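You operate a simulated robot arm through the tools that you are given. There is no shell and no other tool. Be economical: measure what you need, move in short steps, check, and stop when the job is done.

The job below is to be done with a simulated two-armed robot. You get a single attempt, and the scene is never put back.

## Task
Carry the red tote with both arms and set it on the top of the steel bench.

Only the result counts: the job must be done as asked and must still hold three seconds after the hand-in. Knocking over, shifting, dropping, spilling or breaking anything else fails it.

## Robot
Two 6-joint arms with two-finger grippers on one trunk, on a base that drives. Base frame: it is fixed to the floor where the robot stands at the start and does not move with it; the origin is under the middle of the robot, x ahead of it, y to its left, z up. Lengths are in mm, angles in rad, forces in N, time in s.
The left shoulder is at the start at [60, 143, 650], the right one opposite. With the tool pointing down near the work surface each hand reaches from about 280 to 700 mm from the robot's upright axis, wherever it stands, measured 20 degrees to its own side. Places, roughly: red tote [-1500, 2250, 500]; top of the steel bench [300, 1200, 800]. Payload 2.45 kg a hand.
The tool frame of a hand sits at the grasp point between the pads (the TCP): z along the fingers, y along the line on which they close. The tips reach 26 mm beyond it. Largest opening 96 mm; the body of the gripper starts 69 mm behind the TCP.
Orientation is that of the tool frame in the base frame, as [roll, pitch, yaw] about the fixed x, y, z axes, in that order (R = Rz(yaw) Ry(pitch) Rx(roll)). With the fingers straight down and closing along the base's y, the tool's x points along the base's -x, its y along +y and its z along -z.

## Interface
- The arms move only by the tool play_rows. It takes "left_deltas", "right_deltas" or both (then of equal length, played together; a hand with none holds still); each is one flat list of numbers, 7 for each row, row after row: the shift along the tool's x, y, z in units of 200 mm (1.0 is 200 mm), then the turn, a rotation vector about the tool's x, y, z in units of 60 degrees (1.0 is 60 degrees), then the opening in per cent of the stroke, from 0 (shut) to 100 (fully open). In form: [x, y, z, wx, wy, wz, hand, x, y, z, wx, wy, wz, hand, ...]. A call has 1 to 10 rows; each row is the pose to reach, as a shift and turn from the pose commanded when the call began, along the tool's axes at that moment. A call with a number of a shift or a turn outside -1 to 1 is refused whole. Rows are played at 5 a second. More than 50 mm and 0.15 rad between two rows, or a gripper value outside its range, and nothing of the call is played. Where a pose cannot be reached the arm comes as near as it can. A force on the tool above 40 N (or 10 N above the force at the start of the call, whichever is more), or a blocked arm, ends the call early, and 0.2 s more pass. The fingers move at their own pace and stop on an object; they squeeze with about 31 N. The grip force told is the motor's: it shows also when the fingers shut on nothing. Time passes only in rows, and 0.2 s behind the last, so rows that repeat a pose let the fingers close. It gives the time, the measured TCP pose, the force on the tool (base axes), the opening and the grip force at its end, in the units of the frame above (readings bear some noise), with the torque about the TCP (base axes, N m) and any sound that the robot's microphone picked up.
- Cameras (640 x 400 px; columns grow to the right, rows downward): "scene" is now at [142.2, -7.6, 1263.5]; the picture's right is [-0.09, -1.00, 0.00], its down [-0.69, 0.06, -0.72] and it looks along [0.72, -0.06, -0.70] (base axes); focal length 255 px, centre (320, 200). "left" rides on the left gripper at [82, -3, -98] in its tool frame; the picture's right is [0.04, 1.00, 0.00], its down [-0.73, 0.03, -0.68] and it looks along [-0.68, 0.03, 0.73] (tool axes); focal length 256 px, centre (320, 200). "right" rides on the right gripper at [82, 3, -98] in its tool frame; the picture's right is [-0.04, 1.00, 0.00], its down [-0.73, -0.03, -0.68] and it looks along [-0.68, -0.03, 0.73] (tool axes); focal length 256 px, centre (320, 200). There is no depth. A picture from a camera that has moved, and an enlarged one, comes with that camera's place and axes in the base frame and with its lens.
- capture(camera): a new picture of that camera. It takes no simulated time.
- raise_lower(by): slides the trunk up (or, below 0, down) by that many mm; the arms and the scene camera ride with it, the base frame stays. It gives what a move gives, with no picture.
- drive_base(legs): drives the robot by 1 to 6 legs, each [ahead, turn to the left] in mm and rad, along the robot's own axes; the way and the turn of a leg run together, so that a leg with both is an arc; at most 1500 mm and 3.142 rad a leg. The arms and the cameras ride along, it lands a little off, and it stops where it bumps. It gives what a move gives.
- aim_head(pan, tilt): turns the head with the scene camera to pan (to the left, within 1.501 rad either way) and tilt (down, from -0.506 to 1.204), counted from straight ahead of the robot. It gives what a move gives.
- inspect(camera, box): a new picture of the part [left, top, right, bottom] of that camera's present view, enlarged. It takes no simulated time.
- sign_off(): hands the job in; it is judged then, once.

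Work in short steps. Places have to be worked out from the pictures, the camera data and where the tool is seen: move nearer, look again, correct. Check each grasp and each placing, and mend what went wrong. You have 135 turns and 106 pictures in all, those below and enlarged ones among them. Open the grippers and draw the arms clear of the work before you hand the job in, unless the task says otherwise; then end with one line.

The tools are called by a JSON object that holds its "name" and its "arguments". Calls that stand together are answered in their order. play_rows: Moves the arms, as the interface text tells. Its arguments: {"type":"object","properties":{"left_deltas":{"type":"array","items":{"type":"number"}},"right_deltas":{"type":"array","items":{"type":"number"}}},"required":[]} The other tools are called the same way: raise_lower (by) slides the trunk up or down; drive_base (legs) drives the base; aim_head (pan, tilt) turns the head that bears the scene camera; capture (camera) takes a picture; inspect (camera, box) takes an enlarged picture of a part of a camera's view; sign_off () hands the job in.

At the start:

```text
clock: 0.0
left_ee_pos: [430.1, 193.1, 650.2]
left_tcp_rot: [-3.141, -0.001, -3.131]
left_wrist_force: [0.0, -0.2, -0.6]
left_moment: [0.0, -0.02, -0.02]
left_gripper_width: 96.3
left_finger_force: 0.3
right_ee_pos: [407.5, -163.3, 680.9]
right_tcp_rot: [3.14, 0.0, -3.132]
right_wrist_force: [-0.2, 0.2, -0.3]
right_moment: [0.03, 0.02, -0.02]
right_gripper_width: 96.1
right_finger_force: 0.1
trunk travel left (down, up): [-275.0, 315.0]
robot x, y, heading: [0.5, 0.8, -0.004]
head pan, tilt: [-0.086, 0.77]
```

scene: 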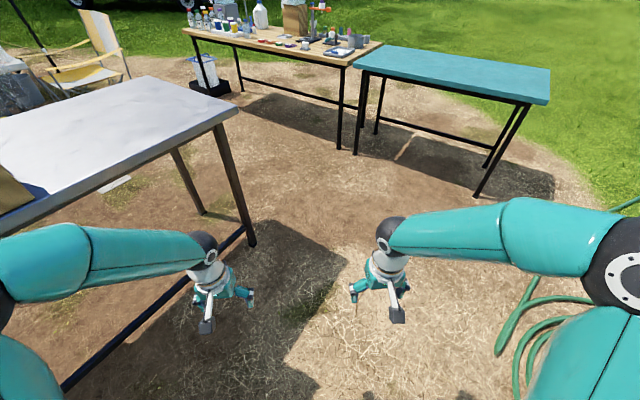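
right: 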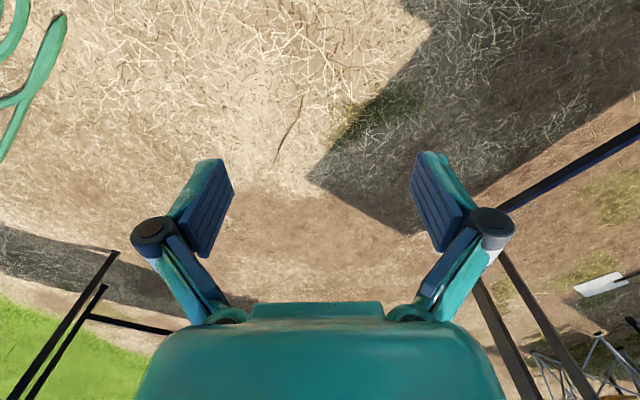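
left: 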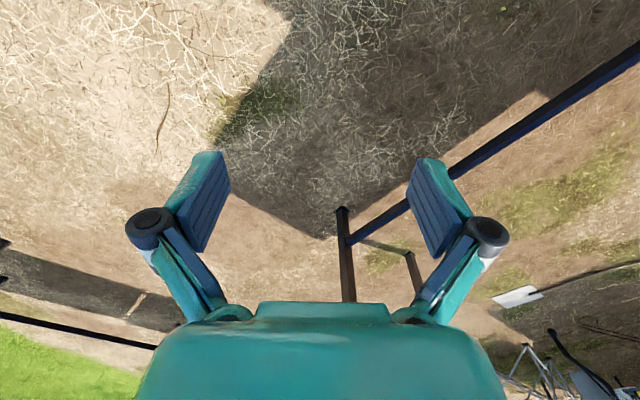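

The bench is to the left and the tote lies behind-left. I turn the head left to survey.

{"name": "aim_head", "arguments": {"pan": 1.45, "tilt": 0.45}}

{"name": "capture", "arguments": {"camera": "scene"}}

```text
clock: 1.6
left_ee_pos: [430.3, 192.0, 649.8]
left_tcp_rot: [3.14, -0.001, -3.131]
left_wrist_force: [-0.3, 0.3, 0.3]
left_moment: [0.0, 0.02, 0.0]
left_gripper_width: 96.0
left_finger_force: 0.1
right_ee_pos: [407.0, -163.6, 682.6]
right_tcp_rot: [3.138, -0.003, -3.131]
right_wrist_force: [-0.3, 0.2, 0.6]
right_moment: [-0.03, 0.01, 0.02]
right_gripper_width: 96.2
right_finger_force: 0.1
trunk travel left (down, up): [-275.0, 315.0]
robot x, y, heading: [-1.0, 2.8, -0.003]
head pan, tilt: [1.45, 0.45]
```

```text
102 pictures are left
camera scene: at [71.6, 90.6, 1291.6], right [0.99, -0.12, 0.0], down [-0.05, -0.43, -0.9], along [0.11, 0.89, -0.44], focal length 255 px, centre (320, 200)
```

scene: 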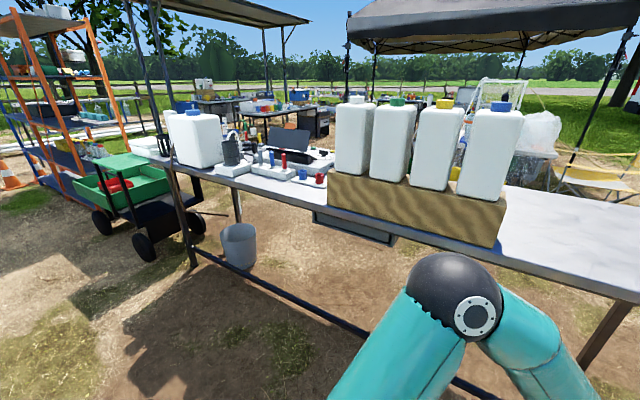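

The bench has jugs on a box and a free area at its +x end. A green cart sits at the left; I enlarge it to look for the tote and the free area.

{"name": "inspect", "arguments": {"camera": "scene", "box": [0, 80, 260, 280]}}

{"name": "inspect", "arguments": {"camera": "scene", "box": [380, 80, 640, 300]}}

```text
2.00 times, centred on (130, 180) of scene
camera zoom: at [71.6, 90.6, 1291.6], right [0.99, -0.12, 0.0], down [-0.05, -0.43, -0.9], along [0.11, 0.89, -0.44], focal length 509 px, centre (700, 240)
```

zoom: 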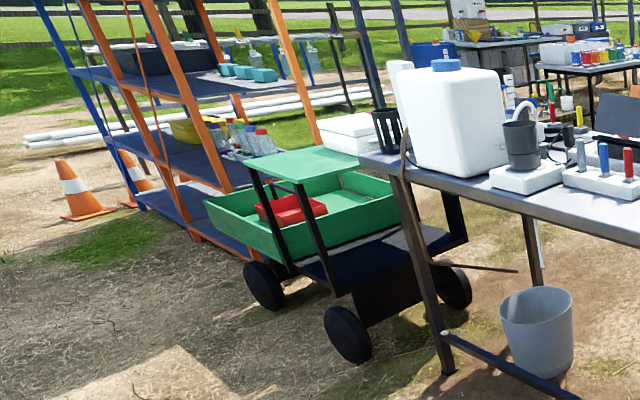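

```text
1.82 times, centred on (510, 190) of scene
camera zoom: at [71.6, 90.6, 1291.6], right [0.99, -0.12, 0.0], down [-0.05, -0.43, -0.9], along [0.11, 0.89, -0.44], focal length 463 px, centre (-26, 218)
```

zoom: 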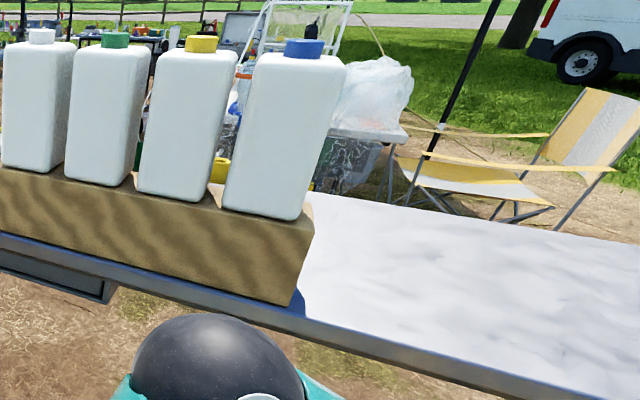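

The red tote sits in the green cart's tray beyond the bench's left end; the bench runs at about -36°, with a free area at its right end. I turn left and drive part of the way toward the cart, keeping away from the bench.

{"name": "drive_base", "arguments": {"legs": [[0, 2.41], [1200, 0]]}}

{"name": "aim_head", "arguments": {"pan": -0.5, "tilt": 0.4}}

{"name": "capture", "arguments": {"camera": "scene"}}

```text
clock: 5.4
left_ee_pos: [-14.9, 468.3, 651.3]
left_tcp_rot: [3.141, 0.001, -1.948]
left_wrist_force: [-0.1, 0.2, 0.4]
left_moment: [0.03, 0.03, 0.01]
left_gripper_width: 96.0
left_finger_force: 0.0
right_ee_pos: [308.6, 311.1, 683.3]
right_tcp_rot: [3.14, -0.003, -1.948]
right_wrist_force: [0.6, 0.6, 0.4]
right_moment: [0.04, 0.09, 0.0]
right_gripper_width: 95.8
right_finger_force: 0.1
trunk travel left (down, up): [-275.0, 315.0]
robot x, y, heading: [47.4, -21.6, 1.183]
head pan, tilt: [1.45, 0.45]
stopped in leg 1: the robot was blocked; the commanded pose is now the measured one
```

```text
clock: 7.3
left_ee_pos: [-15.4, 468.6, 650.0]
left_tcp_rot: [-3.141, -0.002, -1.947]
left_wrist_force: [0.9, -0.2, 0.0]
left_moment: [-0.01, -0.02, -0.04]
left_gripper_width: 96.0
left_finger_force: 0.2
right_ee_pos: [307.0, 312.1, 683.2]
right_tcp_rot: [3.14, -0.003, -1.948]
right_wrist_force: [0.4, 0.7, 0.2]
right_moment: [-0.02, -0.02, 0.01]
right_gripper_width: 96.1
right_finger_force: 0.0
trunk travel left (down, up): [-275.0, 315.0]
robot x, y, heading: [47.2, -21.9, 1.191]
head pan, tilt: [-0.499, 0.4]
```

```text
99 pictures are left
camera scene: at [140.1, 91.3, 1296.2], right [0.63, -0.77, 0.0], down [-0.3, -0.25, -0.92], along [0.71, 0.58, -0.39], focal length 255 px, centre (320, 200)
```

scene: 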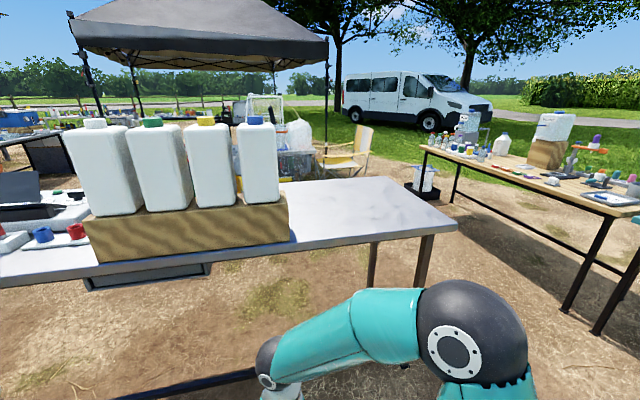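

The turn was blocked although hands are clear of the bench. I look around on both sides for what the base hit.

{"name": "aim_head", "arguments": {"pan": 1.5, "tilt": 0.7}}

{"name": "capture", "arguments": {"camera": "scene"}}

{"name": "aim_head", "arguments": {"pan": -1.5, "tilt": 0.7}}

{"name": "capture", "arguments": {"camera": "scene"}}

```text
clock: 9.3
left_ee_pos: [-16.9, 468.5, 651.2]
left_tcp_rot: [-3.141, 0.001, -1.951]
left_wrist_force: [-0.4, 0.4, 0.6]
left_moment: [0.02, 0.01, 0.0]
left_gripper_width: 96.0
left_finger_force: 0.1
right_ee_pos: [307.1, 312.6, 681.9]
right_tcp_rot: [3.138, -0.003, -1.948]
right_wrist_force: [0.2, 0.9, 0.1]
right_moment: [0.04, -0.01, 0.0]
right_gripper_width: 95.9
right_finger_force: 0.1
trunk travel left (down, up): [-275.0, 315.0]
robot x, y, heading: [43.4, -21.5, 1.188]
head pan, tilt: [1.499, 0.7]
```

```text
98 pictures are left
camera scene: at [-7.7, 70.0, 1269.4], right [0.44, 0.9, 0.0], down [0.58, -0.28, -0.76], along [-0.69, 0.34, -0.64], focal length 255 px, centre (320, 200)
```

scene: 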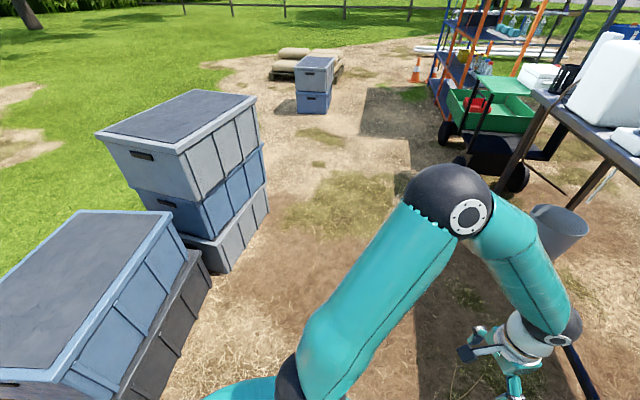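

```text
clock: 11.9
left_ee_pos: [-15.0, 468.5, 651.2]
left_tcp_rot: [-3.141, 0.001, -1.949]
left_wrist_force: [-0.2, 0.2, -0.2]
left_moment: [0.0, -0.02, 0.01]
left_gripper_width: 96.0
left_finger_force: 0.1
right_ee_pos: [308.4, 312.6, 682.7]
right_tcp_rot: [3.141, -0.001, -1.947]
right_wrist_force: [0.5, 0.7, -0.1]
right_moment: [0.01, -0.01, 0.01]
right_gripper_width: 96.1
right_finger_force: 0.0
trunk travel left (down, up): [-275.0, 315.0]
robot x, y, heading: [45.6, -22.2, 1.188]
head pan, tilt: [-1.499, 0.7]
```

```text
97 pictures are left
camera scene: at [149.3, 6.4, 1269.4], right [-0.31, -0.95, 0.0], down [-0.61, 0.2, -0.76], along [0.73, -0.24, -0.64], focal length 255 px, centre (320, 200)
```

scene: 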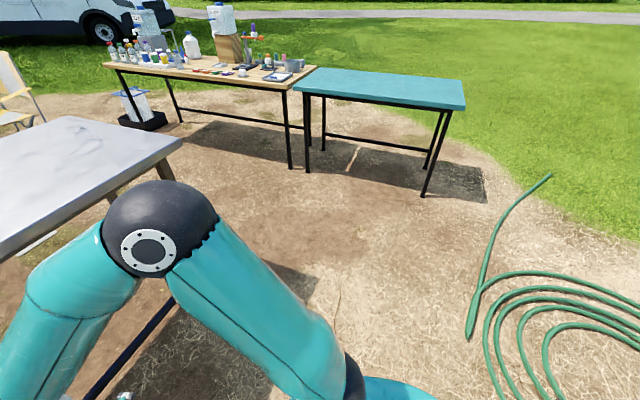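

Crate stacks stand behind-left; the base's rear probably touched something unseen there. I advance 150 mm away from it and try turning a bit more.

{"name": "drive_base", "arguments": {"legs": [[150, 0], [0, 0.5]]}}

{"name": "aim_head", "arguments": {"pan": 1.5, "tilt": 1.1}}

{"name": "capture", "arguments": {"camera": "scene"}}

```text
clock: 14.8
left_ee_pos: [-188.0, 518.3, 651.3]
left_tcp_rot: [-3.141, 0.0, -1.446]
left_wrist_force: [-0.3, 0.0, 0.7]
left_moment: [0.01, 0.0, -0.01]
left_gripper_width: 95.9
left_finger_force: 0.1
right_ee_pos: [170.5, 535.6, 682.8]
right_tcp_rot: [3.139, -0.002, -1.447]
right_wrist_force: [0.3, -1.0, -0.1]
right_moment: [-0.02, -0.01, -0.02]
right_gripper_width: 95.8
right_finger_force: 0.0
trunk travel left (down, up): [-275.0, 315.0]
robot x, y, heading: [123.8, 117.2, 1.691]
head pan, tilt: [-1.499, 0.7]
```

```text
clock: 17.4
left_ee_pos: [-188.0, 517.9, 651.8]
left_tcp_rot: [-3.141, 0.0, -1.446]
left_wrist_force: [0.3, -1.1, -0.6]
left_moment: [0.02, -0.04, -0.03]
left_gripper_width: 96.2
left_finger_force: 0.1
right_ee_pos: [170.8, 534.5, 682.9]
right_tcp_rot: [3.139, -0.002, -1.447]
right_wrist_force: [0.2, 0.6, -0.1]
right_moment: [-0.02, 0.0, 0.0]
right_gripper_width: 96.2
right_finger_force: 0.1
trunk travel left (down, up): [-275.0, 315.0]
robot x, y, heading: [121.1, 119.2, 1.691]
head pan, tilt: [1.499, 1.1]
```

```text
96 pictures are left
camera scene: at [53.0, 175.0, 1239.4], right [-0.04, 1.0, 0.0], down [0.89, 0.04, -0.45], along [-0.45, -0.02, -0.89], focal length 255 px, centre (320, 200)
```

scene: 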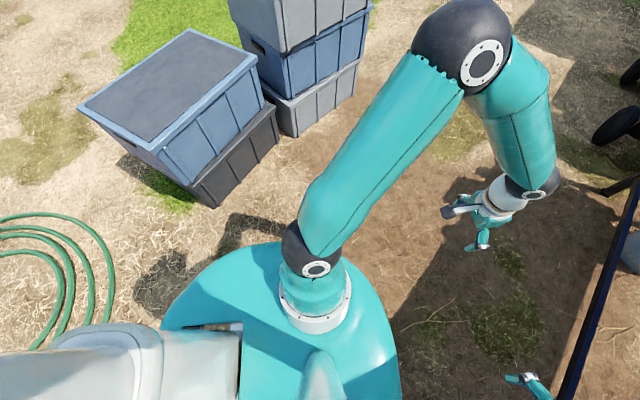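

The stacks are behind-left now and clear for a further left turn. I turn toward the cart and drive 1000 mm along a path about 700 mm clear of the stacks.

{"name": "drive_base", "arguments": {"legs": [[0, 0.8], [1000, 0]]}}

{"name": "aim_head", "arguments": {"pan": -0.4, "tilt": 0.5}}

{"name": "capture", "arguments": {"camera": "scene"}}

```text
clock: 25.0
left_ee_pos: [-1172.6, 775.1, 651.6]
left_tcp_rot: [3.141, 0.001, -0.64]
left_wrist_force: [-0.1, -0.3, -0.1]
left_moment: [0.01, -0.02, 0.01]
left_gripper_width: 96.1
left_finger_force: 0.1
right_ee_pos: [-935.4, 1043.6, 682.7]
right_tcp_rot: [3.139, -0.002, -0.643]
right_wrist_force: [0.0, 0.8, -0.2]
right_moment: [0.0, -0.02, -0.01]
right_gripper_width: 95.9
right_finger_force: 0.0
trunk travel left (down, up): [-275.0, 315.0]
robot x, y, heading: [-667.3, 717.0, 2.488]
head pan, tilt: [1.499, 1.1]
```

```text
clock: 26.9
left_ee_pos: [-1171.1, 775.8, 652.5]
left_tcp_rot: [-3.141, 0.001, -0.643]
left_wrist_force: [1.1, 0.0, -0.7]
left_moment: [0.02, 0.0, -0.02]
left_gripper_width: 96.0
left_finger_force: 0.0
right_ee_pos: [-935.8, 1044.2, 684.3]
right_tcp_rot: [3.14, -0.003, -0.641]
right_wrist_force: [0.5, 0.2, 0.1]
right_moment: [0.0, -0.01, -0.01]
right_gripper_width: 96.1
right_finger_force: 0.0
trunk travel left (down, up): [-275.0, 315.0]
robot x, y, heading: [-671.2, 717.1, 2.487]
head pan, tilt: [-0.4, 0.499]
```

```text
95 pictures are left
camera scene: at [-763.1, 834.3, 1287.1], right [0.87, 0.49, 0.0], down [0.24, -0.42, -0.88], along [-0.43, 0.76, -0.48], focal length 255 px, centre (320, 200)
```

scene: 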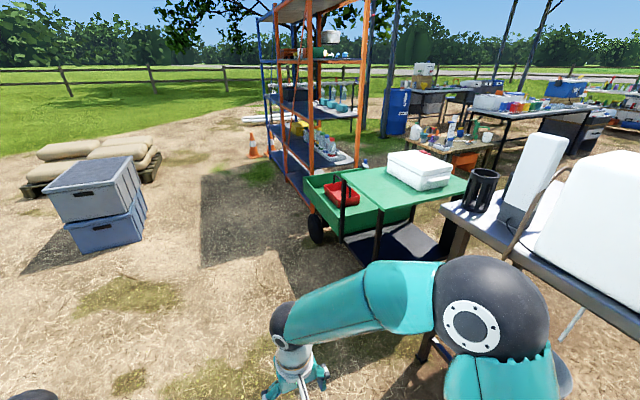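

I now see the cart nearer; enlarge it for geometry.

{"name": "inspect", "arguments": {"camera": "scene", "box": [280, 120, 480, 280]}}

```text
2.50 times, centred on (380, 200) of scene
camera zoom: at [-763.1, 834.3, 1287.1], right [0.87, 0.49, 0.0], down [0.24, -0.42, -0.88], along [-0.43, 0.76, -0.48], focal length 637 px, centre (170, 200)
```

zoom: 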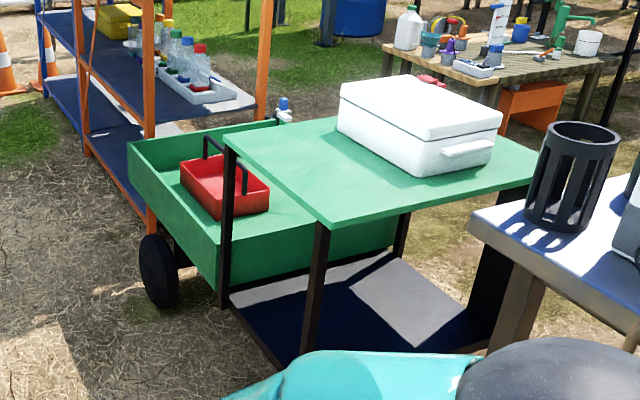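

The tray rim is at z≈505, its front wall runs along (-0.8,0.6) from about (-1270,1950) to (-1737,2299); the tote has upright handles. I drive to a spot in front of the tray and turn to face it (heading ≈0.93).

{"name": "drive_base", "arguments": {"legs": [[0, -0.04], [1480, 0], [0, -1.5]]}}

{"name": "aim_head", "arguments": {"pan": 0.0, "tilt": 0.75}}

{"name": "capture", "arguments": {"camera": "scene"}}

```text
clock: 38.1
left_ee_pos: [-1894.8, 2184.5, 653.4]
left_tcp_rot: [-3.139, 0.001, -1.962]
left_wrist_force: [0.1, 1.3, -0.3]
left_moment: [-0.02, -0.01, -0.03]
left_gripper_width: 96.0
left_finger_force: 0.1
right_ee_pos: [-1573.7, 2023.4, 684.5]
right_tcp_rot: [3.141, -0.003, -1.963]
right_wrist_force: [0.0, 0.6, 0.2]
right_moment: [0.03, -0.02, 0.03]
right_gripper_width: 96.0
right_finger_force: 0.1
trunk travel left (down, up): [-275.0, 315.0]
robot x, y, heading: [-1868.5, 1704.5, 1.136]
head pan, tilt: [-0.4, 0.499]
stopped in leg 3: the robot was blocked; the commanded pose is now the measured one
```

```text
clock: 39.0
left_ee_pos: [-1892.7, 2184.6, 654.1]
left_tcp_rot: [-3.14, -0.001, -1.961]
left_wrist_force: [0.8, 0.3, 0.2]
left_moment: [0.02, -0.02, 0.01]
left_gripper_width: 96.1
left_finger_force: 0.0
right_ee_pos: [-1574.0, 2023.0, 684.0]
right_tcp_rot: [3.141, -0.002, -1.964]
right_wrist_force: [0.3, -0.8, -0.4]
right_moment: [-0.03, 0.01, 0.01]
right_gripper_width: 96.1
right_finger_force: 0.0
trunk travel left (down, up): [-275.0, 315.0]
robot x, y, heading: [-1866.7, 1699.5, 1.137]
head pan, tilt: [0.0, 0.75]
```

```text
93 pictures are left
camera scene: at [-1808.1, 1830.8, 1265.2], right [0.91, -0.42, 0.0], down [-0.29, -0.62, -0.73], along [0.31, 0.66, -0.68], focal length 255 px, centre (320, 200)
```

scene: 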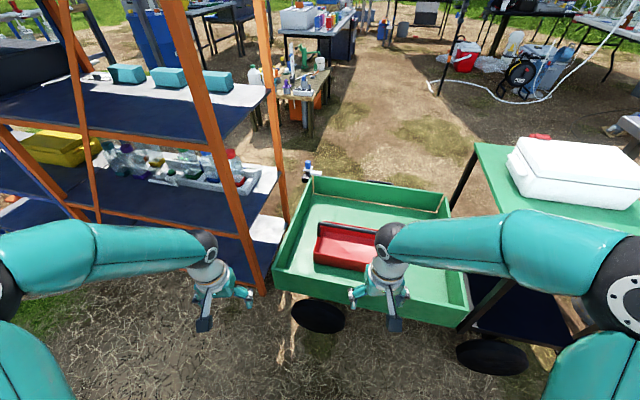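

The turn again stopped short with no contact force at the hands. I see the tote in the tray; I look down beside the base to find its footprint and possible contact.

{"name": "aim_head", "arguments": {"pan": -0.9, "tilt": 1.2}}

{"name": "capture", "arguments": {"camera": "scene"}}

{"name": "aim_head", "arguments": {"pan": 0.9, "tilt": 1.2}}

{"name": "capture", "arguments": {"camera": "scene"}}

{"name": "capture", "arguments": {"camera": "right"}}

```text
clock: 40.2
left_ee_pos: [-1894.0, 2183.8, 653.2]
left_tcp_rot: [3.141, 0.0, -1.962]
left_wrist_force: [-0.4, -0.7, 0.8]
left_moment: [-0.03, 0.0, 0.01]
left_gripper_width: 95.8
left_finger_force: 0.0
right_ee_pos: [-1573.0, 2022.8, 683.8]
right_tcp_rot: [3.141, -0.002, -1.963]
right_wrist_force: [0.3, 0.1, 0.4]
right_moment: [0.0, -0.01, -0.01]
right_gripper_width: 95.9
right_finger_force: 0.1
trunk travel left (down, up): [-275.0, 315.0]
robot x, y, heading: [-1871.8, 1700.9, 1.136]
head pan, tilt: [-0.901, 1.201]
```

```text
92 pictures are left
camera scene: at [-1788.8, 1768.6, 1233.4], right [0.23, -0.97, 0.0], down [-0.91, -0.22, -0.36], along [0.35, 0.08, -0.93], focal length 255 px, centre (320, 200)
```

scene: 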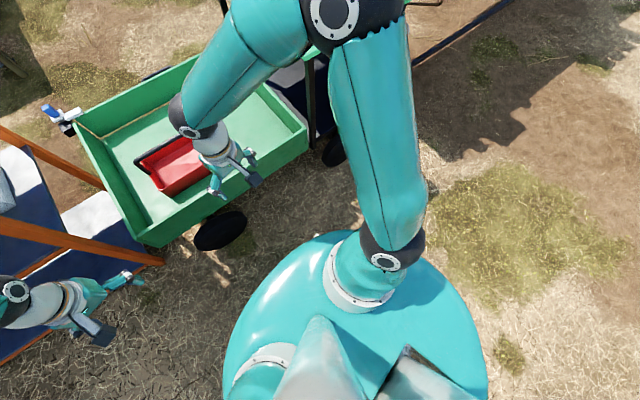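

```text
clock: 42.0
left_ee_pos: [-1893.7, 2184.7, 652.5]
left_tcp_rot: [-3.141, 0.0, -1.963]
left_wrist_force: [-0.7, -0.3, -0.1]
left_moment: [-0.01, -0.01, 0.01]
left_gripper_width: 96.1
left_finger_force: 0.1
right_ee_pos: [-1573.0, 2022.6, 684.1]
right_tcp_rot: [3.14, -0.001, -1.964]
right_wrist_force: [-0.1, 0.3, 0.5]
right_moment: [0.0, 0.01, 0.0]
right_gripper_width: 96.1
right_finger_force: 0.0
trunk travel left (down, up): [-275.0, 315.0]
robot x, y, heading: [-1869.5, 1702.1, 1.132]
head pan, tilt: [0.901, 1.201]
```

```text
91 pictures are left
camera scene: at [-1868.2, 1805.7, 1233.4], right [0.89, 0.45, 0.0], down [0.42, -0.83, -0.36], along [-0.16, 0.32, -0.93], focal length 255 px, centre (320, 200)
```

scene: 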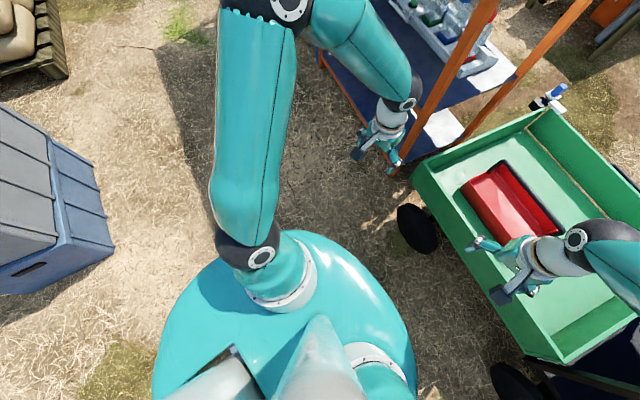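

```text
90 pictures are left
camera right: at [-1608.0, 1948.7, 782.4], right [-0.91, 0.42, 0.0], down [0.31, 0.67, 0.68], along [0.28, 0.62, -0.74], focal length 256 px, centre (320, 200)
```

right: 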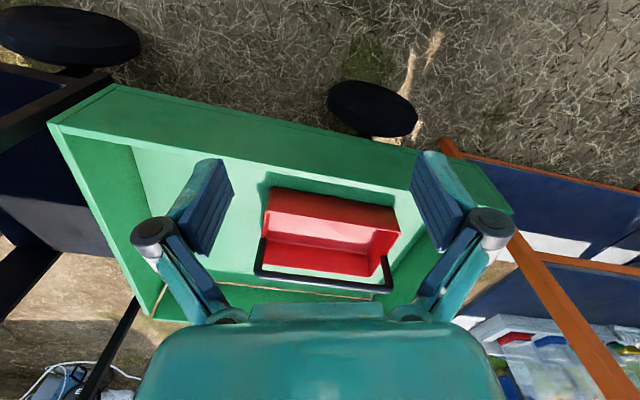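

No visible contact anywhere (everything has >200 mm clearance), so the stop may just be a stall. I zoom on the tote and then try the remaining turn.

{"name": "inspect", "arguments": {"camera": "right", "box": [230, 160, 430, 310]}}

{"name": "drive_base", "arguments": {"legs": [[0, -0.2]]}}

```text
2.67 times, centred on (330, 235) of right
camera zoom: at [-1608.0, 1948.7, 782.4], right [-0.91, 0.42, 0.0], down [0.31, 0.67, 0.68], along [0.28, 0.62, -0.74], focal length 683 px, centre (293, 107)
```

zoom: 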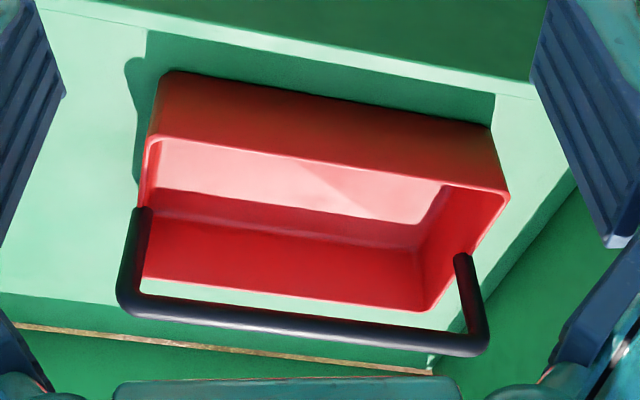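

```text
clock: 43.2
left_ee_pos: [-1796.8, 2180.6, 652.7]
left_tcp_rot: [3.141, -0.001, -2.162]
left_wrist_force: [0.1, -0.9, 1.0]
left_moment: [-0.03, 0.01, -0.03]
left_gripper_width: 96.0
left_finger_force: 0.0
right_ee_pos: [-1515.2, 1958.2, 686.3]
right_tcp_rot: [3.139, -0.002, -2.163]
right_wrist_force: [-0.6, 0.0, 0.1]
right_moment: [-0.03, 0.0, -0.02]
right_gripper_width: 96.1
right_finger_force: 0.1
trunk travel left (down, up): [-275.0, 315.0]
robot x, y, heading: [-1876.3, 1706.0, 0.932]
head pan, tilt: [0.901, 1.201]
```

The rest of the turn worked, so long turns simply stall. The tote is an open box with an upright bar handle along its length. I take fresh views from here.

{"name": "aim_head", "arguments": {"pan": -0.15, "tilt": 0.85}}

{"name": "inspect", "arguments": {"camera": "scene", "box": [180, 80, 480, 300]}}

{"name": "capture", "arguments": {"camera": "right"}}

{"name": "capture", "arguments": {"camera": "left"}}

```text
clock: 44.5
left_ee_pos: [-1797.0, 2179.3, 653.3]
left_tcp_rot: [3.141, -0.001, -2.163]
left_wrist_force: [0.2, 0.1, -1.4]
left_moment: [0.0, 0.02, 0.0]
left_gripper_width: 96.1
left_finger_force: 0.0
right_ee_pos: [-1515.3, 1958.0, 682.8]
right_tcp_rot: [3.139, -0.002, -2.165]
right_wrist_force: [0.0, 0.0, -0.5]
right_moment: [-0.02, 0.01, 0.03]
right_gripper_width: 95.8
right_finger_force: 0.1
trunk travel left (down, up): [-275.0, 315.0]
robot x, y, heading: [-1877.1, 1705.0, 0.937]
head pan, tilt: [-0.15, 0.85]
```

```text
1.82 times, centred on (330, 190) of scene
camera zoom: at [-1783.9, 1809.9, 1257.1], right [0.71, -0.71, 0.0], down [-0.53, -0.53, -0.66], along [0.47, 0.47, -0.75], focal length 463 px, centre (302, 218)
```

zoom: 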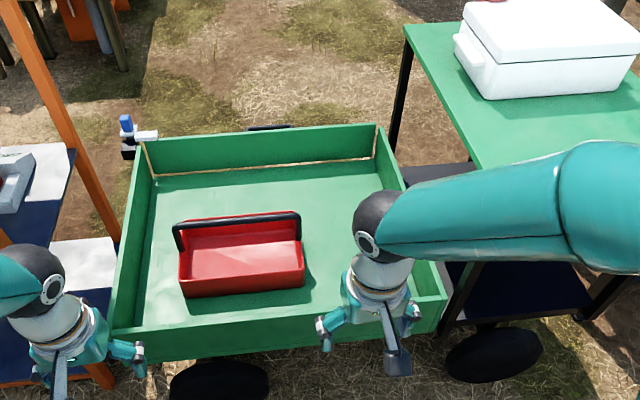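

```text
87 pictures are left
camera right: at [-1563.6, 1892.1, 782.8], right [-0.81, 0.59, 0.0], down [0.44, 0.59, 0.68], along [0.4, 0.55, -0.74], focal length 256 px, centre (320, 200)
```

right: 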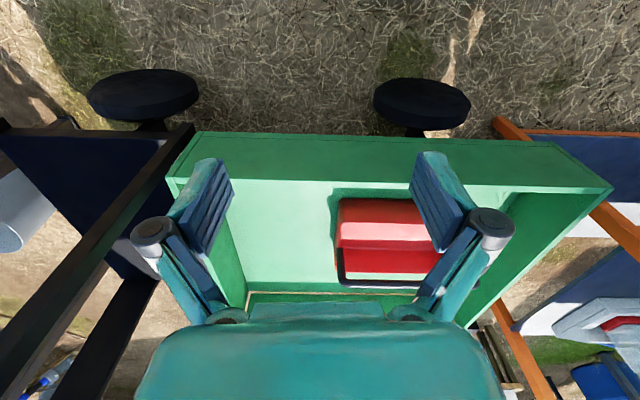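

```text
86 pictures are left
camera left: at [-1838.9, 2111.0, 752.7], right [-0.85, 0.52, 0.0], down [0.38, 0.63, 0.68], along [0.36, 0.58, -0.73], focal length 256 px, centre (320, 200)
```

left: 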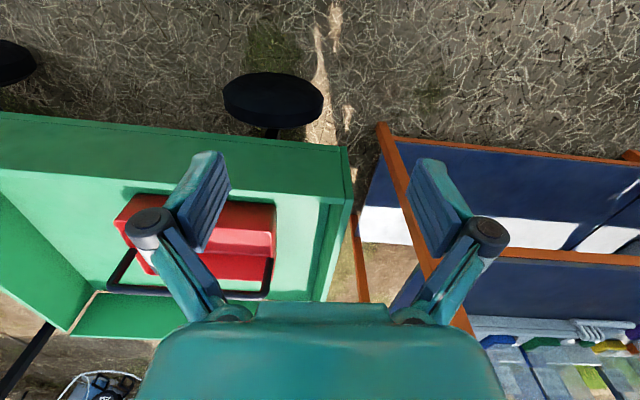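

Triangulated: handle bar ends about (-1341,2265) and (-1530,2435), z≈542, so its centre is ≈786 mm ahead of me. I rotate both hands about 90° so the fingers will close across the bar, cameras outward, first part.

{"name": "play_rows", "arguments": {"left_deltas": [0, 0, 0, 0, 0, 0.13, 100, 0, 0, 0, 0, 0, 0.26, 100, 0, 0, 0, 0, 0, 0.39, 100, 0, 0, 0, 0, 0, 0.52, 100, 0, 0, 0, 0, 0, 0.65, 100, 0, 0, 0, 0, 0, 0.78, 100, 0, 0, 0, 0, 0, 0.9, 100], "right_deltas": [0, 0, 0, 0, 0, -0.13, 100, 0, 0, 0, 0, 0, -0.26, 100, 0, 0, 0, 0, 0, -0.39, 100, 0, 0, 0, 0, 0, -0.52, 100, 0, 0, 0, 0, 0, -0.65, 100, 0, 0, 0, 0, 0, -0.78, 100, 0, 0, 0, 0, 0, -0.9, 100]}}

{"name": "play_rows", "arguments": {"left_deltas": [0, 0, 0, 0, 0, 0.13, 100, 0, 0, 0, 0, 0, 0.26, 100, 0, 0, 0, 0, 0, 0.39, 100, 0, 0, 0, 0, 0, 0.52, 100, 0, 0, 0, 0, 0, 0.62, 100, 0, 0, 0, 0, 0, 0.716, 100], "right_deltas": [0, 0, 0, 0, 0, -0.13, 100, 0, 0, 0, 0, 0, -0.26, 100, 0, 0, 0, 0, 0, -0.39, 100, 0, 0, 0, 0, 0, -0.485, 100, 0, 0, 0, 0, 0, -0.485, 100, 0, 0, 0, 0, 0, -0.485, 100]}}

{"name": "capture", "arguments": {"camera": "scene"}}

```text
clock: 46.1
left_ee_pos: [-1796.0, 2179.0, 654.6]
left_tcp_rot: [-3.141, 0.002, -3.107]
left_wrist_force: [0.3, -0.2, 0.5]
left_moment: [0.01, -0.01, 0.0]
left_gripper_width: 95.7
left_finger_force: 0.0
right_ee_pos: [-1514.3, 1958.5, 685.0]
right_tcp_rot: [3.14, -0.002, -1.219]
right_wrist_force: [0.0, 0.9, 0.1]
right_moment: [0.0, -0.04, 0.01]
right_gripper_width: 95.7
right_finger_force: 0.1
trunk travel left (down, up): [-275.0, 315.0]
robot x, y, heading: [-1874.0, 1704.6, 0.933]
head pan, tilt: [-0.15, 0.85]
```

```text
clock: 47.5
left_ee_pos: [-1796.6, 2179.4, 654.7]
left_tcp_rot: [-3.141, 0.0, 2.427]
left_wrist_force: [0.0, -1.1, 0.1]
left_moment: [0.01, 0.0, 0.02]
left_gripper_width: 96.1
left_finger_force: 0.0
right_ee_pos: [-1515.0, 1958.7, 684.5]
right_tcp_rot: [3.139, 0.002, -0.711]
right_wrist_force: [-0.4, 0.0, -0.2]
right_moment: [-0.03, 0.02, 0.01]
right_gripper_width: 96.2
right_finger_force: 0.1
trunk travel left (down, up): [-275.0, 315.0]
robot x, y, heading: [-1877.3, 1709.7, 0.937]
head pan, tilt: [-0.15, 0.85]
```

```text
85 pictures are left
camera scene: at [-1783.8, 1809.9, 1257.1], right [0.71, -0.71, 0.0], down [-0.53, -0.53, -0.66], along [0.47, 0.47, -0.75], focal length 255 px, centre (320, 200)
```

scene: 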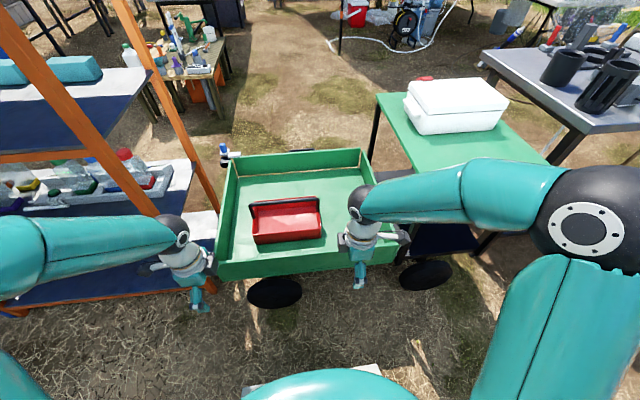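

Hands are now rotated. I bring both inward to over-the-bar lateral positions, then drive 190 mm ahead.

{"name": "play_rows", "arguments": {"left_deltas": [-0.2, 0, 0, 0, 0, 0, 100, -0.4, 0, 0, 0, 0, 0, 100, -0.5, 0, 0, 0, 0, 0, 100], "right_deltas": [-0.15, 0, 0, 0, 0, 0, 100, -0.3, 0, 0, 0, 0, 0, 100, -0.4, 0, 0, 0, 0, 0, 100]}}

{"name": "drive_base", "arguments": {"legs": [[190, 0]]}}

{"name": "capture", "arguments": {"camera": "scene"}}

{"name": "capture", "arguments": {"camera": "right"}}

{"name": "capture", "arguments": {"camera": "left"}}

```text
clock: 48.3
left_ee_pos: [-1722.9, 2113.8, 651.9]
left_tcp_rot: [3.141, 0.0, 2.429]
left_wrist_force: [0.2, -0.1, 0.1]
left_moment: [0.01, -0.03, -0.01]
left_gripper_width: 95.8
left_finger_force: 0.1
right_ee_pos: [-1576.8, 2010.8, 686.3]
right_tcp_rot: [3.138, 0.002, -0.714]
right_wrist_force: [0.0, 0.3, -0.2]
right_moment: [0.0, -0.01, 0.04]
right_gripper_width: 96.2
right_finger_force: 0.1
trunk travel left (down, up): [-275.0, 315.0]
robot x, y, heading: [-1876.5, 1707.7, 0.932]
head pan, tilt: [-0.15, 0.85]
```

```text
clock: 49.9
left_ee_pos: [-1607.5, 2267.0, 653.7]
left_tcp_rot: [3.141, -0.001, 2.429]
left_wrist_force: [0.0, 0.1, -0.2]
left_moment: [-0.01, -0.01, 0.03]
left_gripper_width: 95.8
left_finger_force: 0.0
right_ee_pos: [-1462.1, 2163.7, 685.2]
right_tcp_rot: [3.141, 0.001, -0.716]
right_wrist_force: [0.8, -0.2, 0.2]
right_moment: [0.0, -0.01, 0.02]
right_gripper_width: 96.2
right_finger_force: 0.1
trunk travel left (down, up): [-275.0, 315.0]
robot x, y, heading: [-1763.8, 1859.1, 0.928]
head pan, tilt: [-0.15, 0.85]
```

```text
84 pictures are left
camera scene: at [-1669.7, 1963.6, 1257.0], right [0.7, -0.71, 0.0], down [-0.53, -0.53, -0.66], along [0.47, 0.46, -0.75], focal length 255 px, centre (320, 200)
```

scene: 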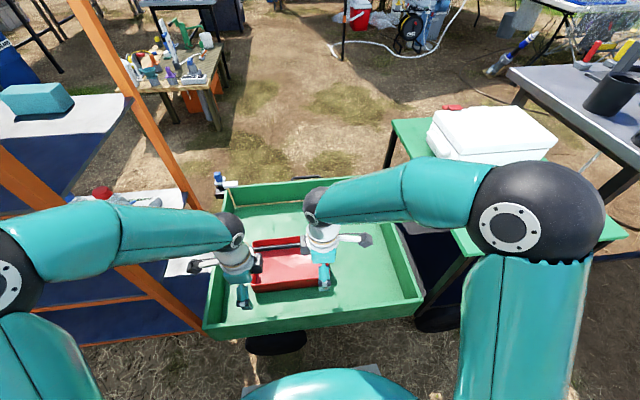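

```text
83 pictures are left
camera right: at [-1402.5, 2107.4, 783.2], right [-0.69, -0.73, 0.0], down [-0.53, 0.5, 0.68], along [-0.5, 0.46, -0.73], focal length 256 px, centre (320, 200)
```

right: 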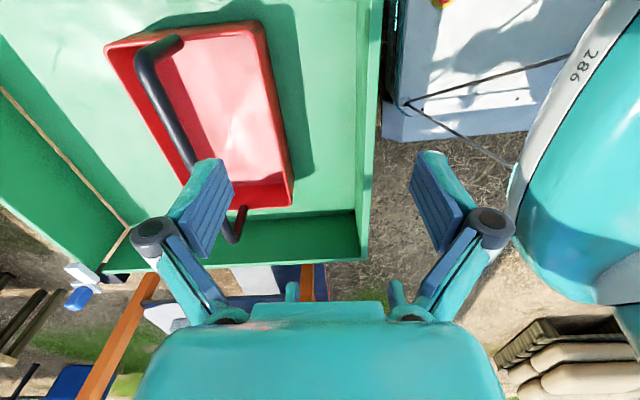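

```text
82 pictures are left
camera left: at [-1671.7, 2318.9, 751.8], right [0.62, 0.78, 0.0], down [0.57, -0.46, 0.68], along [0.53, -0.42, -0.73], focal length 256 px, centre (320, 200)
```

left: 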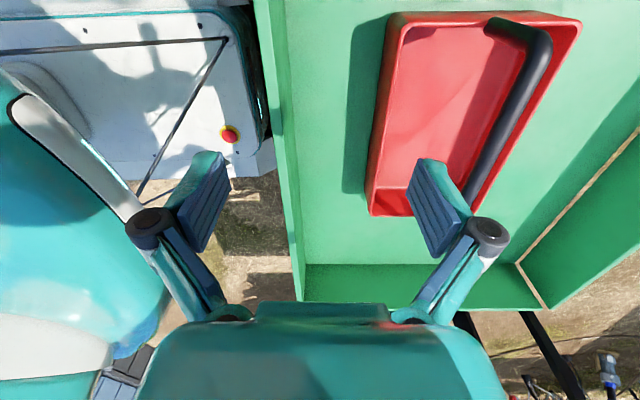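

From the two wrist cameras, the bar runs from ≈(-1346,2257) to ≈(-1537,2415) at z≈537. I move both hands over grip points ±90 mm from its centre, still above it.

{"name": "play_rows", "arguments": {"left_deltas": [0.01, 0.2, 0, 0, 0, 0, 100, 0.02, 0.4, 0, 0, 0, -0.015, 100, 0.03, 0.6, 0, 0, 0, -0.03, 100, 0.041, 0.79, 0.1, 0, 0, -0.03, 100], "right_deltas": [0, -0.2, 0, 0, 0, 0, 100, -0.01, -0.4, 0, 0, 0, -0.015, 100, -0.02, -0.6, 0.1, 0, 0, -0.034, 100, -0.028, -0.733, 0.25, 0, 0, -0.034, 100]}}

{"name": "capture", "arguments": {"camera": "right"}}

{"name": "capture", "arguments": {"camera": "left"}}

```text
clock: 50.9
left_ee_pos: [-1511.1, 2392.7, 631.8]
left_tcp_rot: [-3.139, 0.001, 2.458]
left_wrist_force: [-0.4, 0.4, 0.0]
left_moment: [0.05, 0.0, -0.01]
left_gripper_width: 95.8
left_finger_force: 0.0
right_ee_pos: [-1371.0, 2278.6, 635.0]
right_tcp_rot: [3.136, 0.0, -0.676]
right_wrist_force: [-0.4, 0.4, -0.7]
right_moment: [-0.02, -0.02, 0.01]
right_gripper_width: 96.0
right_finger_force: 0.1
trunk travel left (down, up): [-275.0, 315.0]
robot x, y, heading: [-1761.1, 1857.3, 0.929]
head pan, tilt: [-0.15, 0.85]
```

```text
81 pictures are left
camera right: at [-1308.9, 2224.6, 733.5], right [-0.66, -0.75, 0.0], down [-0.55, 0.48, 0.68], along [-0.51, 0.45, -0.73], focal length 256 px, centre (320, 200)
```

right: 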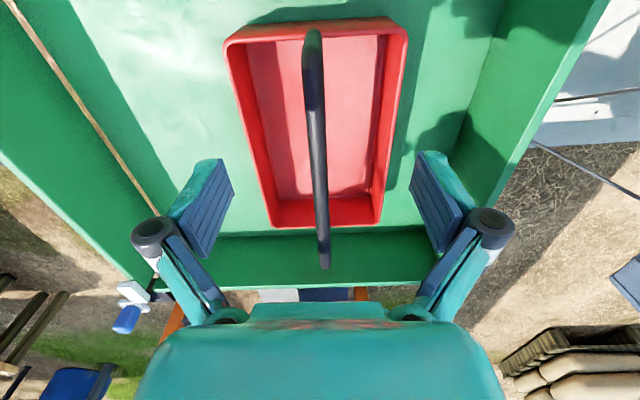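

```text
80 pictures are left
camera left: at [-1576.3, 2442.2, 730.7], right [0.6, 0.8, 0.0], down [0.59, -0.44, 0.68], along [0.54, -0.41, -0.73], focal length 256 px, centre (320, 200)
```

left: 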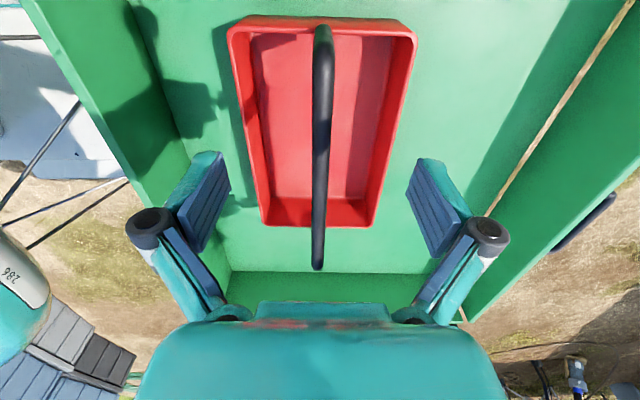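

The bar is centred between both finger pairs. I lower both hands 100 mm to bar height (z≈532) and then close.

{"name": "play_rows", "arguments": {"left_deltas": [0, 0, 0.15, 0, 0, 0, 100, 0, 0, 0.3, 0, 0, 0, 100, 0, 0, 0.42, 0, 0, 0, 100, 0, 0, 0.5, 0, 0, 0, 100], "right_deltas": [0, 0, 0.15, 0, 0, 0, 100, 0, 0, 0.3, 0, 0, 0, 100, 0, 0, 0.43, 0, 0, 0, 100, 0, 0, 0.515, 0, 0, 0, 100]}}

{"name": "capture", "arguments": {"camera": "right"}}

{"name": "capture", "arguments": {"camera": "left"}}

```text
clock: 51.9
left_ee_pos: [-1511.3, 2391.0, 531.9]
left_tcp_rot: [-3.14, -0.001, 2.459]
left_wrist_force: [-0.4, 0.5, -0.1]
left_moment: [0.0, 0.0, -0.01]
left_gripper_width: 95.9
left_finger_force: 0.0
right_ee_pos: [-1368.5, 2277.5, 533.1]
right_tcp_rot: [3.139, 0.003, -0.677]
right_wrist_force: [0.1, 0.1, 0.7]
right_moment: [0.06, -0.01, 0.04]
right_gripper_width: 95.9
right_finger_force: 0.0
trunk travel left (down, up): [-275.0, 315.0]
robot x, y, heading: [-1765.9, 1862.6, 0.936]
head pan, tilt: [-0.15, 0.85]
```

```text
79 pictures are left
camera right: at [-1308.1, 2222.8, 630.1], right [-0.66, -0.75, 0.0], down [-0.55, 0.48, 0.68], along [-0.51, 0.45, -0.73], focal length 256 px, centre (320, 200)
```

right: 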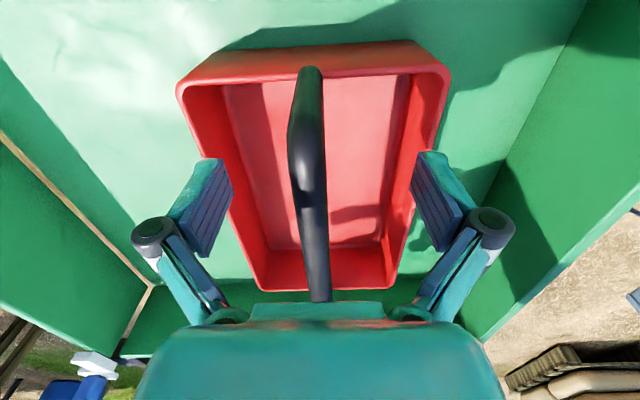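

```text
78 pictures are left
camera left: at [-1575.9, 2441.1, 631.8], right [0.6, 0.8, 0.0], down [0.59, -0.44, 0.68], along [0.54, -0.41, -0.73], focal length 256 px, centre (320, 200)
```

left: 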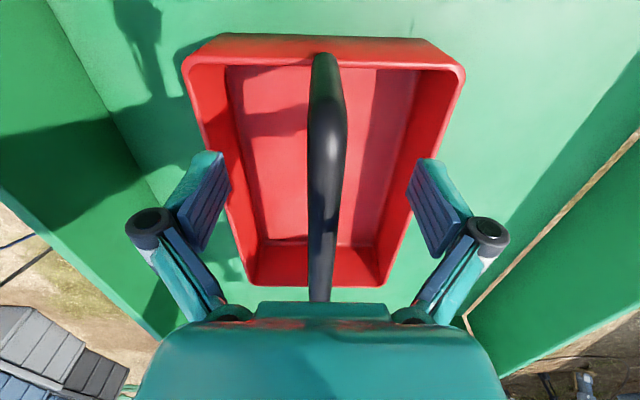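

The bar sits 4 mm off-centre in each hand, and the right hand is near the bar's end; I correct by small shifts and close both grippers.

{"name": "play_rows", "arguments": {"left_deltas": [0, 0.019, 0, 0, 0, 0, 100, 0, 0.019, 0, 0, 0, 0, 40, 0, 0.019, 0, 0, 0, 0, 0, 0, 0.019, 0, 0, 0, 0, 0, 0, 0.019, 0, 0, 0, 0, 0, 0, 0.019, 0, 0, 0, 0, 0], "right_deltas": [-0.06, -0.022, 0, 0, 0, 0, 100, -0.06, -0.022, 0, 0, 0, 0, 40, -0.06, -0.022, 0, 0, 0, 0, 0, -0.06, -0.022, 0, 0, 0, 0, 0, -0.06, -0.022, 0, 0, 0, 0, 0, -0.06, -0.022, 0, 0, 0, 0, 0]}}

{"name": "capture", "arguments": {"camera": "right"}}

{"name": "capture", "arguments": {"camera": "left"}}

```text
clock: 53.3
left_ee_pos: [-1509.0, 2394.7, 532.3]
left_tcp_rot: [3.139, 0.0, 2.459]
left_wrist_force: [1.0, 1.2, 0.2]
left_moment: [0.02, 0.03, 0.25]
left_gripper_width: 13.8
left_finger_force: 30.5
right_ee_pos: [-1376.0, 2288.9, 531.0]
right_tcp_rot: [3.141, 0.001, -0.679]
right_wrist_force: [-0.8, -1.7, 0.5]
right_moment: [0.01, 0.0, 0.14]
right_gripper_width: 13.5
right_finger_force: 30.9
trunk travel left (down, up): [-275.0, 315.0]
robot x, y, heading: [-1761.2, 1860.4, 0.934]
head pan, tilt: [-0.15, 0.85]
```

```text
77 pictures are left
camera right: at [-1314.5, 2234.4, 629.8], right [-0.66, -0.75, 0.0], down [-0.55, 0.48, 0.68], along [-0.51, 0.45, -0.73], focal length 256 px, centre (320, 200)
```

right: 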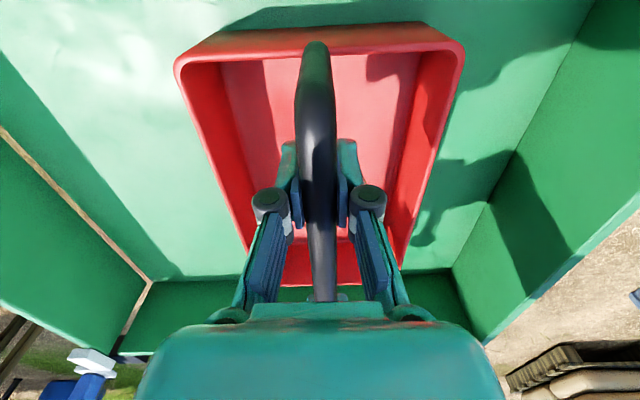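

```text
76 pictures are left
camera left: at [-1573.3, 2444.4, 631.9], right [0.6, 0.8, 0.0], down [0.59, -0.44, 0.68], along [0.54, -0.41, -0.73], focal length 256 px, centre (320, 200)
```

left: 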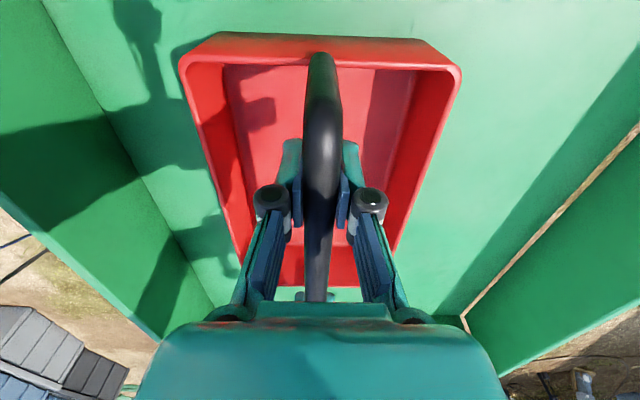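

Both hands hold the bar (13.7 mm, 31 N). I lift by raising the trunk a little and check forces.

{"name": "raise_lower", "arguments": {"by": 30}}

{"name": "capture", "arguments": {"camera": "right"}}

```text
clock: 54.0
left_ee_pos: [-1508.4, 2395.0, 563.1]
left_tcp_rot: [-3.14, 0.0, 2.459]
left_wrist_force: [2.1, 2.1, -2.7]
left_moment: [0.04, 0.13, 0.29]
left_gripper_width: 13.7
left_finger_force: 30.9
right_ee_pos: [-1374.4, 2288.6, 562.0]
right_tcp_rot: [3.136, 0.0, -0.68]
right_wrist_force: [-2.6, -1.3, -1.6]
right_moment: [0.08, 0.03, 0.18]
right_gripper_width: 13.9
right_finger_force: 31.1
trunk travel left (down, up): [-305.0, 285.0]
robot x, y, heading: [-1760.9, 1857.4, 0.93]
head pan, tilt: [-0.15, 0.85]
```

```text
75 pictures are left
camera right: at [-1314.3, 2234.6, 659.4], right [-0.66, -0.75, 0.0], down [-0.55, 0.48, 0.68], along [-0.51, 0.45, -0.73], focal length 256 px, centre (320, 200)
```

right: 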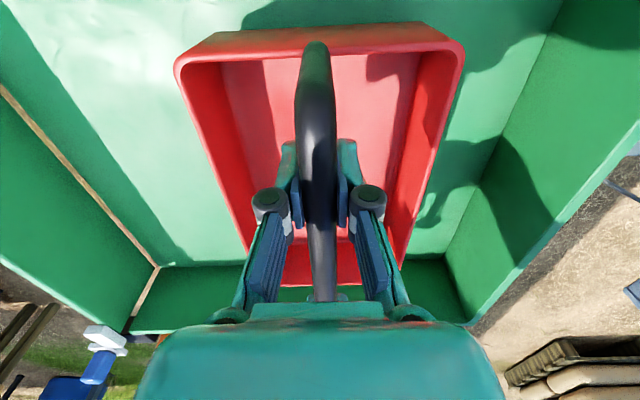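

It weighs only ≈0.45 kg and follows the hands firmly. I raise the trunk nearly to its top.

{"name": "raise_lower", "arguments": {"by": 275}}

{"name": "capture", "arguments": {"camera": "scene"}}

```text
clock: 56.8
left_ee_pos: [-1507.2, 2395.4, 838.1]
left_tcp_rot: [-3.14, 0.0, 2.459]
left_wrist_force: [2.9, 0.5, -0.6]
left_moment: [-0.09, -0.02, 0.3]
left_gripper_width: 13.8
left_finger_force: 31.3
right_ee_pos: [-1374.9, 2289.2, 836.3]
right_tcp_rot: [3.137, 0.001, -0.679]
right_wrist_force: [-2.7, -2.3, -2.8]
right_moment: [0.01, -0.02, 0.2]
right_gripper_width: 13.4
right_finger_force: 31.2
trunk travel left (down, up): [-580.0, 10.0]
robot x, y, heading: [-1761.4, 1860.8, 0.938]
head pan, tilt: [-0.15, 0.85]
```

```text
74 pictures are left
camera scene: at [-1669.3, 1964.2, 1562.0], right [0.7, -0.71, 0.0], down [-0.53, -0.53, -0.66], along [0.47, 0.46, -0.75], focal length 255 px, centre (320, 200)
```

scene: 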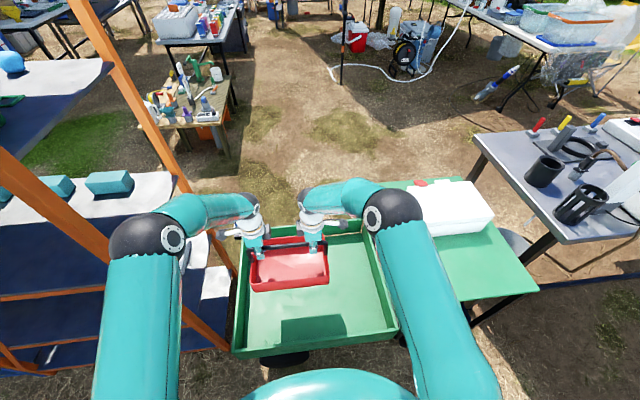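

The tote hangs level in both hands. I back straight out from the cart 400 mm.

{"name": "drive_base", "arguments": {"legs": [[-400, 0]]}}

{"name": "capture", "arguments": {"camera": "scene"}}

```text
clock: 59.4
left_ee_pos: [-1749.3, 2064.8, 838.8]
left_tcp_rot: [-3.142, 0.0, 2.452]
left_wrist_force: [1.2, 3.2, -1.7]
left_moment: [-0.08, -0.02, 0.34]
left_gripper_width: 14.0
left_finger_force: 30.5
right_ee_pos: [-1616.8, 1957.4, 838.3]
right_tcp_rot: [3.139, 0.003, -0.686]
right_wrist_force: [-2.4, -1.8, -2.2]
right_moment: [-0.01, -0.06, 0.2]
right_gripper_width: 13.6
right_finger_force: 30.7
trunk travel left (down, up): [-580.0, 10.0]
robot x, y, heading: [-2005.3, 1534.4, 0.922]
head pan, tilt: [-0.15, 0.85]
```

```text
73 pictures are left
camera scene: at [-1913.9, 1635.0, 1562.2], right [0.7, -0.71, 0.0], down [-0.54, -0.53, -0.66], along [0.47, 0.46, -0.75], focal length 255 px, centre (320, 200)
```

scene: 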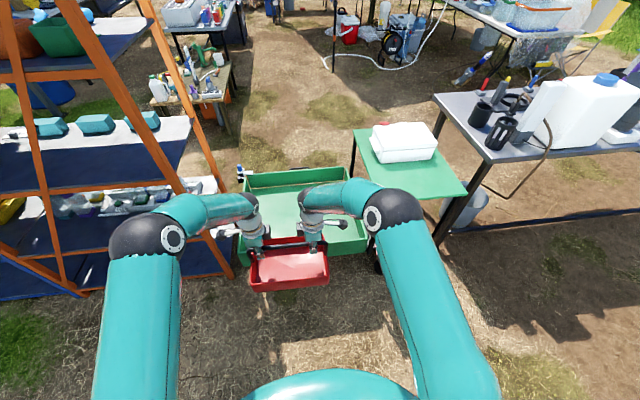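

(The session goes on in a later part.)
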